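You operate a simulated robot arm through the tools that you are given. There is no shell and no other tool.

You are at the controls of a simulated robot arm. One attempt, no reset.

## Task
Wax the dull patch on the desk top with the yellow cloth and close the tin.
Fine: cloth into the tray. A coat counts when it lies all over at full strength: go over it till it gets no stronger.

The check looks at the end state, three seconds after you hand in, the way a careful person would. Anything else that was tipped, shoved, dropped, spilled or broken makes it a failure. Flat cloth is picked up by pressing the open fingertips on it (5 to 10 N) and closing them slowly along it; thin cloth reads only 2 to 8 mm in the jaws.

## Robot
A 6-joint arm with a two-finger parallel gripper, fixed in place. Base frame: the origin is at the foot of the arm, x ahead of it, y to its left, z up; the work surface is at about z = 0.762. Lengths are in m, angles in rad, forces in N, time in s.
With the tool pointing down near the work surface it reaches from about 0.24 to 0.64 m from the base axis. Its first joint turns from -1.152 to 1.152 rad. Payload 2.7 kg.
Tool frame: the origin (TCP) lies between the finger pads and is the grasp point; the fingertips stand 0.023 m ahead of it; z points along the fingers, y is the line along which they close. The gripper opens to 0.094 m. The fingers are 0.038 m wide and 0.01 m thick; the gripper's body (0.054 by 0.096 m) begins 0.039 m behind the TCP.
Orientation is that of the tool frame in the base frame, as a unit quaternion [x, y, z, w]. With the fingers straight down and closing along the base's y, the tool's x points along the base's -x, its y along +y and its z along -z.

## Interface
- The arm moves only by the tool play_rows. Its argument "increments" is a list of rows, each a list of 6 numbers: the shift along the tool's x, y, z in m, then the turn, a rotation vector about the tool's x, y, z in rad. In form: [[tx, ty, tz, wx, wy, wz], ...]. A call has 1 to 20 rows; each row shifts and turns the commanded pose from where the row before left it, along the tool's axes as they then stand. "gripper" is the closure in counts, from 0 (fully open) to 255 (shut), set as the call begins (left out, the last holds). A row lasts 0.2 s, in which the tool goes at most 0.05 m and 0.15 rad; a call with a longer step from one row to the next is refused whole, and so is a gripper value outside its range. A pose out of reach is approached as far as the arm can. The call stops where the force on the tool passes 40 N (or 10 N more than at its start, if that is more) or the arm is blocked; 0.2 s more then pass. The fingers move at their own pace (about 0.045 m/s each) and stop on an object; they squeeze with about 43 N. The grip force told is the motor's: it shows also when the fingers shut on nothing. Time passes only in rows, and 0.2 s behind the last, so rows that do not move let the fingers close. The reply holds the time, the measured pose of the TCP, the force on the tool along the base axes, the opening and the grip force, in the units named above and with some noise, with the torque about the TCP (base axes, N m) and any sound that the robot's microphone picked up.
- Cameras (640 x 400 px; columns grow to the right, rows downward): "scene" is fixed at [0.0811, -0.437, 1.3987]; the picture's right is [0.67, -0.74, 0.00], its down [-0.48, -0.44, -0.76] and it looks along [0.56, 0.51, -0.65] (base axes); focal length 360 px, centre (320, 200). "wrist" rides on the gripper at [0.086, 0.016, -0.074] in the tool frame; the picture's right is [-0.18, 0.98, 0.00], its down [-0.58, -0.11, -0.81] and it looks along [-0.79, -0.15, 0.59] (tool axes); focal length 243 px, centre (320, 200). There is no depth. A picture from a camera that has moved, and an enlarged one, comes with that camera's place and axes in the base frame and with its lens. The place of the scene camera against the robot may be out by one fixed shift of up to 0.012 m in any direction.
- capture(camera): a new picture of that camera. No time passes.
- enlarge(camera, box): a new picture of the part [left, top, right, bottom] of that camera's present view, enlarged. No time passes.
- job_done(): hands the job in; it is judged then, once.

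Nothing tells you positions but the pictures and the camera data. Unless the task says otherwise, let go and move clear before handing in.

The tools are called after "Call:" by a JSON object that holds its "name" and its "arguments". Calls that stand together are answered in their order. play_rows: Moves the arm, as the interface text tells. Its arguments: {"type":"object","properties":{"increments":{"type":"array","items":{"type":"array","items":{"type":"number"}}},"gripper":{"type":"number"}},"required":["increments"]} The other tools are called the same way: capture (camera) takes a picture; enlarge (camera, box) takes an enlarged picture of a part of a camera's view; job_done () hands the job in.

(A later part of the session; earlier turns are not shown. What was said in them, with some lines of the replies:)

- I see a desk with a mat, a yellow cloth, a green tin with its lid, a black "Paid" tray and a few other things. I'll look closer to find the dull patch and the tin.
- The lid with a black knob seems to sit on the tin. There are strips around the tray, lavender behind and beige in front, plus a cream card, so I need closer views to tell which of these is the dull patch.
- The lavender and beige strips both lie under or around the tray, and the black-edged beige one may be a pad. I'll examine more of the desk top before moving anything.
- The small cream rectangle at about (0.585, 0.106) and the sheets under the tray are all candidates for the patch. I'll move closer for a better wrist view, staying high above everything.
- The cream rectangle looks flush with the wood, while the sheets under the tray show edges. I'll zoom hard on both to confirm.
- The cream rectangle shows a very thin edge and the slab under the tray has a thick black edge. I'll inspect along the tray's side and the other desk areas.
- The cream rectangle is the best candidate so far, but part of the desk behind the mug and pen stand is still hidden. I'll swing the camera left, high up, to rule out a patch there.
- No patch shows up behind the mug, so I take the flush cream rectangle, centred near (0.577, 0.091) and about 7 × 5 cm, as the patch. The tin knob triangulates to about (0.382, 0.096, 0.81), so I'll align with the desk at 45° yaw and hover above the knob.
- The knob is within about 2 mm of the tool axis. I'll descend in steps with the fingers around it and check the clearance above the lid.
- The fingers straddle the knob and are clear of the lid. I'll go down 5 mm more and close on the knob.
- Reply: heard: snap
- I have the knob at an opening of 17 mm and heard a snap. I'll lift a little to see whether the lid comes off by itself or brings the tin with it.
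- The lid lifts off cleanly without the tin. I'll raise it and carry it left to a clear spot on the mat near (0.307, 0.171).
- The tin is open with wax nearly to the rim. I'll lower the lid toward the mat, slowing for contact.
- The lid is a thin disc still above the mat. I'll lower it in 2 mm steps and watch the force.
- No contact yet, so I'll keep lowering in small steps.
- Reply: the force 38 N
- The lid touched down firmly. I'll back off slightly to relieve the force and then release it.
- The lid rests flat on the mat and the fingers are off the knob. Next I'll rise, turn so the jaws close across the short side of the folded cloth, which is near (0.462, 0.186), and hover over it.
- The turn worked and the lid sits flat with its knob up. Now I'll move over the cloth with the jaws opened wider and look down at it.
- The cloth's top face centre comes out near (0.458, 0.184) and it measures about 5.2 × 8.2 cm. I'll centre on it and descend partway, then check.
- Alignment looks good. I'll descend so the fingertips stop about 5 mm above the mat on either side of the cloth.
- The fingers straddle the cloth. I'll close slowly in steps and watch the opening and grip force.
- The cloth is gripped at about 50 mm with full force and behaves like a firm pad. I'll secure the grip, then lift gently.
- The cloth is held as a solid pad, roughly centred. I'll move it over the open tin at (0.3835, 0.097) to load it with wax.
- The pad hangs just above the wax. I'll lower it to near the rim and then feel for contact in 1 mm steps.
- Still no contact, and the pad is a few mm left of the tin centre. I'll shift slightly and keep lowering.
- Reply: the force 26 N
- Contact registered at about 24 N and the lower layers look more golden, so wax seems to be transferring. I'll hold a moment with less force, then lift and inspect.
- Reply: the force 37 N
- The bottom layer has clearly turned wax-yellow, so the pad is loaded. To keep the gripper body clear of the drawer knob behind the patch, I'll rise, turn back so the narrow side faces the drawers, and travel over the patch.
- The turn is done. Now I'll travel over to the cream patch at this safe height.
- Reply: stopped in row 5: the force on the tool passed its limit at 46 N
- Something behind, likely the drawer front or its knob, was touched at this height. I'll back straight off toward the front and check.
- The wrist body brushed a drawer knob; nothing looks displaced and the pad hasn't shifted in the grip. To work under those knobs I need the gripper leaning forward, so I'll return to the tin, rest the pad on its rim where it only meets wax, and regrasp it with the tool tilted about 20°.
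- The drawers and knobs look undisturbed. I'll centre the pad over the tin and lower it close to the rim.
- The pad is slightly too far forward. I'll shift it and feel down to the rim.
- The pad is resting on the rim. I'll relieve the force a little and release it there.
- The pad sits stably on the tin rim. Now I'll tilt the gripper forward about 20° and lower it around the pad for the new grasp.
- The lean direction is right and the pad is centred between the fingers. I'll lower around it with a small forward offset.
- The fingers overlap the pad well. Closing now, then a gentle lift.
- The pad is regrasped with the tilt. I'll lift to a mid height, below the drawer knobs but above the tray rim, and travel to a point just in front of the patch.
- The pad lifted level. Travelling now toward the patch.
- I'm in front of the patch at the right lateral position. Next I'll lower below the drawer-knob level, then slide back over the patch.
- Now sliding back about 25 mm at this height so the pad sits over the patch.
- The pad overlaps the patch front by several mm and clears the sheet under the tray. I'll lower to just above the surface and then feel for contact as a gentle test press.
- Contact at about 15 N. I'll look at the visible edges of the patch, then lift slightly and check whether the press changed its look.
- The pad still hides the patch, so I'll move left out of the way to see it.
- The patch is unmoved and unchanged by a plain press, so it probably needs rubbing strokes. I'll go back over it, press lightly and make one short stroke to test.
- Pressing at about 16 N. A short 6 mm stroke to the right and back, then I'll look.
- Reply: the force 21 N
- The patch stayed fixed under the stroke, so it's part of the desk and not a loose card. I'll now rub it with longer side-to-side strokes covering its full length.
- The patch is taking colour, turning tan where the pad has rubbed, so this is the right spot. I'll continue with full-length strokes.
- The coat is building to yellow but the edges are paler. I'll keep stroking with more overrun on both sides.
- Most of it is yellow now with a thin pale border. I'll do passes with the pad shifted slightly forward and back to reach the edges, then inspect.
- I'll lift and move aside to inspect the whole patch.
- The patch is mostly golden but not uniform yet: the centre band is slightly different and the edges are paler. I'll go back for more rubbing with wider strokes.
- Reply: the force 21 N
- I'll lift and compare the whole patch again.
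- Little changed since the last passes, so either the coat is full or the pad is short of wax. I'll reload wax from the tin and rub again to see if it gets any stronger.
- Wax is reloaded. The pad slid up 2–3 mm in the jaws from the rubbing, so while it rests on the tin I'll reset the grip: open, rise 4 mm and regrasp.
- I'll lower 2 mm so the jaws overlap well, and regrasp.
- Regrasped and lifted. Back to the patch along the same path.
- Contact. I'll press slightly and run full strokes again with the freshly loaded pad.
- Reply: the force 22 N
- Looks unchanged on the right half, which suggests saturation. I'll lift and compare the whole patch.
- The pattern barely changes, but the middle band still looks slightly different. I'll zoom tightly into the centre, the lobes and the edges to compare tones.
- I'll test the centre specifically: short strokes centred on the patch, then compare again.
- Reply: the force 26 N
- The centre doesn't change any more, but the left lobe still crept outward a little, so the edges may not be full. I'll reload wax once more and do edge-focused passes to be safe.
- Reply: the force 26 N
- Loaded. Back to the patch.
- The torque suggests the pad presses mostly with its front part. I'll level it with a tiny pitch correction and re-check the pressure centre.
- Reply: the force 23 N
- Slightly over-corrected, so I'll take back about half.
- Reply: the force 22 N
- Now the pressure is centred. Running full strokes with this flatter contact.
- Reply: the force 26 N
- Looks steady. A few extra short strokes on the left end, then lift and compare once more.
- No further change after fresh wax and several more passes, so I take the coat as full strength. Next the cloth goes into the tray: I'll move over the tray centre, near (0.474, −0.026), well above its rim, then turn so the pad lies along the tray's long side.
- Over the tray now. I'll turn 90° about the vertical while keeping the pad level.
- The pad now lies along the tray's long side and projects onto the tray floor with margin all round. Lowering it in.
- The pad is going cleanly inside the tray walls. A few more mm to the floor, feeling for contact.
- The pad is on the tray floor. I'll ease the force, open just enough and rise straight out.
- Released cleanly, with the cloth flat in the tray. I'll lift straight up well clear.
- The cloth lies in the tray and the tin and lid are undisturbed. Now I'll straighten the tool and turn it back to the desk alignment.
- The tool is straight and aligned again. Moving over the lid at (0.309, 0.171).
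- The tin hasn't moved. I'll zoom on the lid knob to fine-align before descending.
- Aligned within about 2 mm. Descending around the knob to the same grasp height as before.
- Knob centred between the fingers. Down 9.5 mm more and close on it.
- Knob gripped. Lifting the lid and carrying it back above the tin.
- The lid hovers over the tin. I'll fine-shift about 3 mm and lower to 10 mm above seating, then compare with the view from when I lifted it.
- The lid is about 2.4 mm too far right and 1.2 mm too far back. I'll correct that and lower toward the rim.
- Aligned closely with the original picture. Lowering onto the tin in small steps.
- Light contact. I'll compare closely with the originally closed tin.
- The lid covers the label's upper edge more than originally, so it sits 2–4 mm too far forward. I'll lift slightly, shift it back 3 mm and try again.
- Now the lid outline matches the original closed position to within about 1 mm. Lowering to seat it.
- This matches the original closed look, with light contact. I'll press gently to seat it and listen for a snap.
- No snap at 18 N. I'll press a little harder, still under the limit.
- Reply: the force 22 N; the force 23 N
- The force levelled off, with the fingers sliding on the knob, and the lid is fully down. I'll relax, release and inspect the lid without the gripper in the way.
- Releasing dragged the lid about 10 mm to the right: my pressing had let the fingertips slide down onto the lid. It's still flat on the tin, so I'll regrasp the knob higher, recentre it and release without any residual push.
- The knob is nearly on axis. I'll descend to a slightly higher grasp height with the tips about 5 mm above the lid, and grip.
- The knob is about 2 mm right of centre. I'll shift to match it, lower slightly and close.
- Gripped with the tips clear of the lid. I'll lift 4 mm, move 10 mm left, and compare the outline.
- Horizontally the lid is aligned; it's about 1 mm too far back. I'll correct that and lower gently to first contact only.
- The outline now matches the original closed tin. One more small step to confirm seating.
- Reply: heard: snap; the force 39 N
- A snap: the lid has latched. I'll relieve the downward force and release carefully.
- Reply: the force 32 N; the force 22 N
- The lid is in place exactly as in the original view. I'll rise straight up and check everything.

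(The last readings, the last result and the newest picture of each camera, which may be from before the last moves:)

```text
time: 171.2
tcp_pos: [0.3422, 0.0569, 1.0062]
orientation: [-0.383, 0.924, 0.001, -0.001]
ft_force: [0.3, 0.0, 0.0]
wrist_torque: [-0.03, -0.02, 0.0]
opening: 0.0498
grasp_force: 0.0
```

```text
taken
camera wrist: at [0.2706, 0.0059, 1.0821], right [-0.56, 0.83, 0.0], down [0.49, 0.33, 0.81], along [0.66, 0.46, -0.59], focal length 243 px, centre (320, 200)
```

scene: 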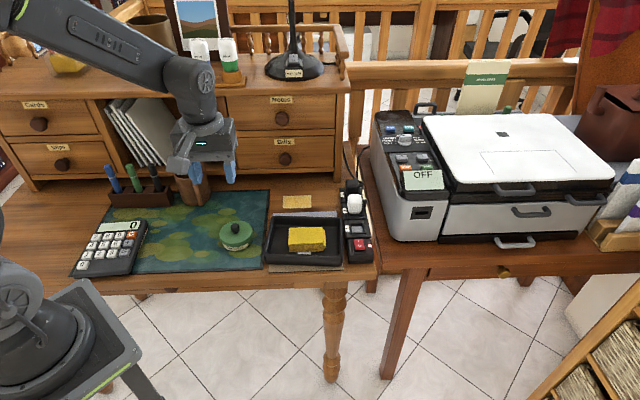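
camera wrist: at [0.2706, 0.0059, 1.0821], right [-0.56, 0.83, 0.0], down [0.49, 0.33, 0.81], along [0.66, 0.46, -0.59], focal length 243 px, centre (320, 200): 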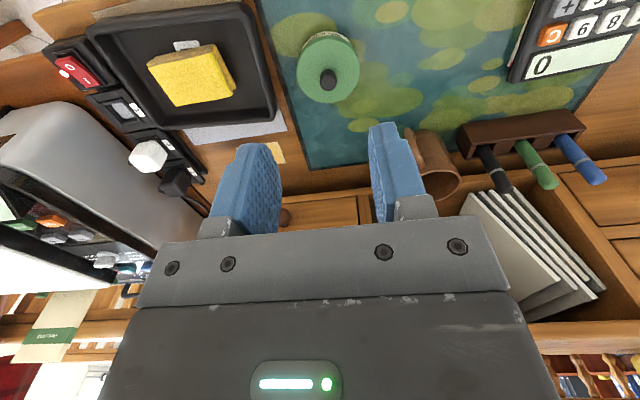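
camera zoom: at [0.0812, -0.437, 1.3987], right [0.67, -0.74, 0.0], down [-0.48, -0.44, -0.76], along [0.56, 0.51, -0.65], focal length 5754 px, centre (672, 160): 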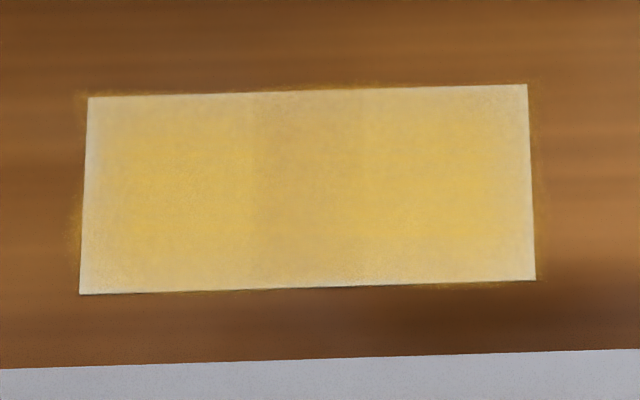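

The tin is closed just as it was, the cloth is in the tray and the rest looks undisturbed. Before handing in I'll take one close overhead look at the waxed patch, keeping clear of the drawer knobs.

Call:
{"name": "play_rows", "arguments": {"increments": [[-0.0276, -0.02355, 0.0177, 0, 0, 0], [-0.0276, -0.02355, 0.0177, 0, 0, 0], [-0.0276, -0.02355, 0.0177, 0, 0, 0], [-0.0276, -0.02355, 0.0177, 0, 0, 0], [-0.0276, -0.02355, 0.0177, 0, 0, 0], [-0.0226, -0.02355, 0.0177, 0, 0, 0], [0, 0, 0, 0, 0, 0]]}}

Call:
{"name": "capture", "arguments": {"camera": "wrist"}}

Call:
{"name": "enlarge", "arguments": {"camera": "wrist", "box": [240, 20, 400, 130]}}

```text
time: 172.8
tcp_pos: [0.5585, 0.0676, 0.8998]
orientation: [-0.383, 0.924, 0.001, 0.0]
ft_force: [0.0, -0.3, 0.8]
wrist_torque: [0.02, -0.02, 0.02]
opening: 0.0498
grasp_force: 0.0
```

```text
taken
camera wrist: at [0.4867, 0.0177, 0.9731], right [-0.56, 0.83, 0.0], down [0.49, 0.33, 0.81], along [0.66, 0.46, -0.59], focal length 243 px, centre (320, 200)
```

wrist: 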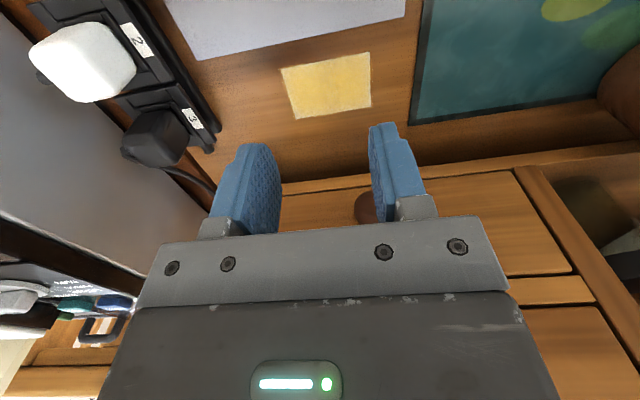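

```text
3.64 times, centred on (320, 75) of wrist
camera zoom: at [0.4867, 0.0177, 0.9731], right [-0.56, 0.83, 0.0], down [0.49, 0.33, 0.81], along [0.66, 0.46, -0.59], focal length 882 px, centre (320, 654)
```

zoom: 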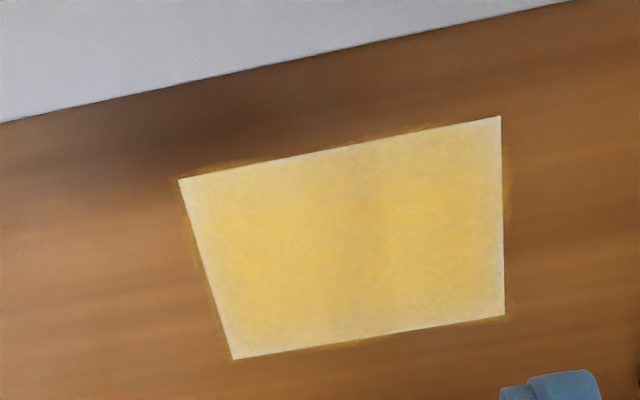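

From here the patch is evenly golden with the same soft rim on all sides, and repeated passes had stopped changing it. I'll retreat to a clear position and take a final look.

Call:
{"name": "play_rows", "arguments": {"increments": [[0.03, 0, -0.02, 0, 0, 0], [0.03, 0.02, -0.03, 0, 0, 0], [0.03, 0.02, -0.03, 0, 0, 0], [0.03, 0.02, -0.03, 0, 0, 0], [0.01, 0.02, -0.02, 0, 0, 0], [0, 0, 0, 0, 0, 0]]}}

Call:
{"name": "capture", "arguments": {"camera": "scene"}}

Call:
{"name": "enlarge", "arguments": {"camera": "scene", "box": [180, 170, 380, 295]}}

```text
time: 174.2
tcp_pos: [0.4079, 0.0318, 1.0293]
orientation: [-0.383, 0.924, 0.001, 0.0]
ft_force: [-0.6, 0.1, 0.2]
wrist_torque: [0.0, 0.0, 0.03]
opening: 0.0497
grasp_force: 0.0
```

```text
taken
```

scene: 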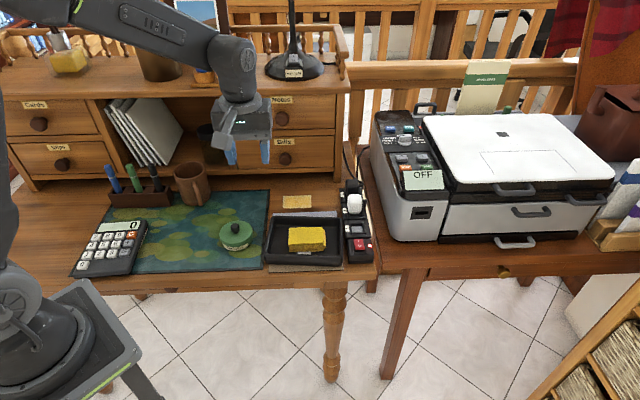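

```text
3.20 times, centred on (280, 232) of scene
camera zoom: at [0.0811, -0.437, 1.3987], right [0.67, -0.74, 0.0], down [-0.48, -0.44, -0.76], along [0.56, 0.51, -0.65], focal length 1151 px, centre (448, 96)
```

zoom: 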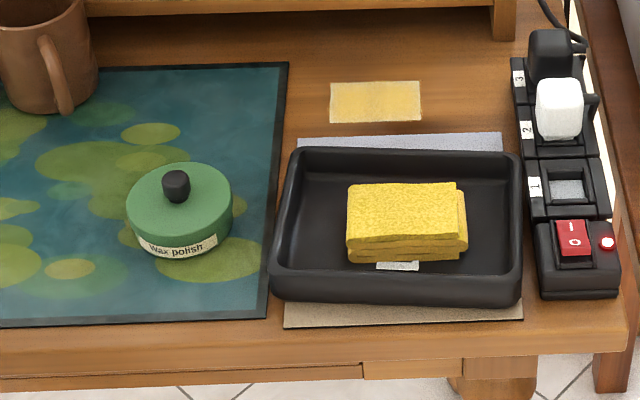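

The patch is waxed evenly, the tin is closed with the lid snapped on, the cloth lies in the tray and everything else stands as it did. The arm is clear and the gripper empty, so I'm handing in.

Call:
{"name": "job_done", "arguments": {}}

```text
The job is handed in.
```

I waxed the dull patch, closed the tin and put the yellow cloth in the tray, then handed the job in. I haven't seen how it was judged.

- **Patch:** I took the pale 7 × 5 cm rectangle behind the tray to be the dull patch. It turned golden under the cloth and, by the pictures, got no stronger over the last rounds, even after two wax reloads. A thin paler rim about 4 mm wide and a faint tan band in the middle remained. I judged these to be how the picture renders, but I couldn't confirm it.
- **Tin:** The lid is back on and I heard it snap. On the first try I dragged it about 1 cm sideways when letting go, so I regripped it and seated it again.
- **Cloth:** It lies in the tray, clear of the walls.
- **One bump:** On the way to the patch the wrist touched the drawer front, probably the "Notes" knob, at about 46 N. The drawers and knobs looked the same afterwards.

Nothing else on the desk looked moved in the final pictures, and the arm ended clear with the gripper empty.
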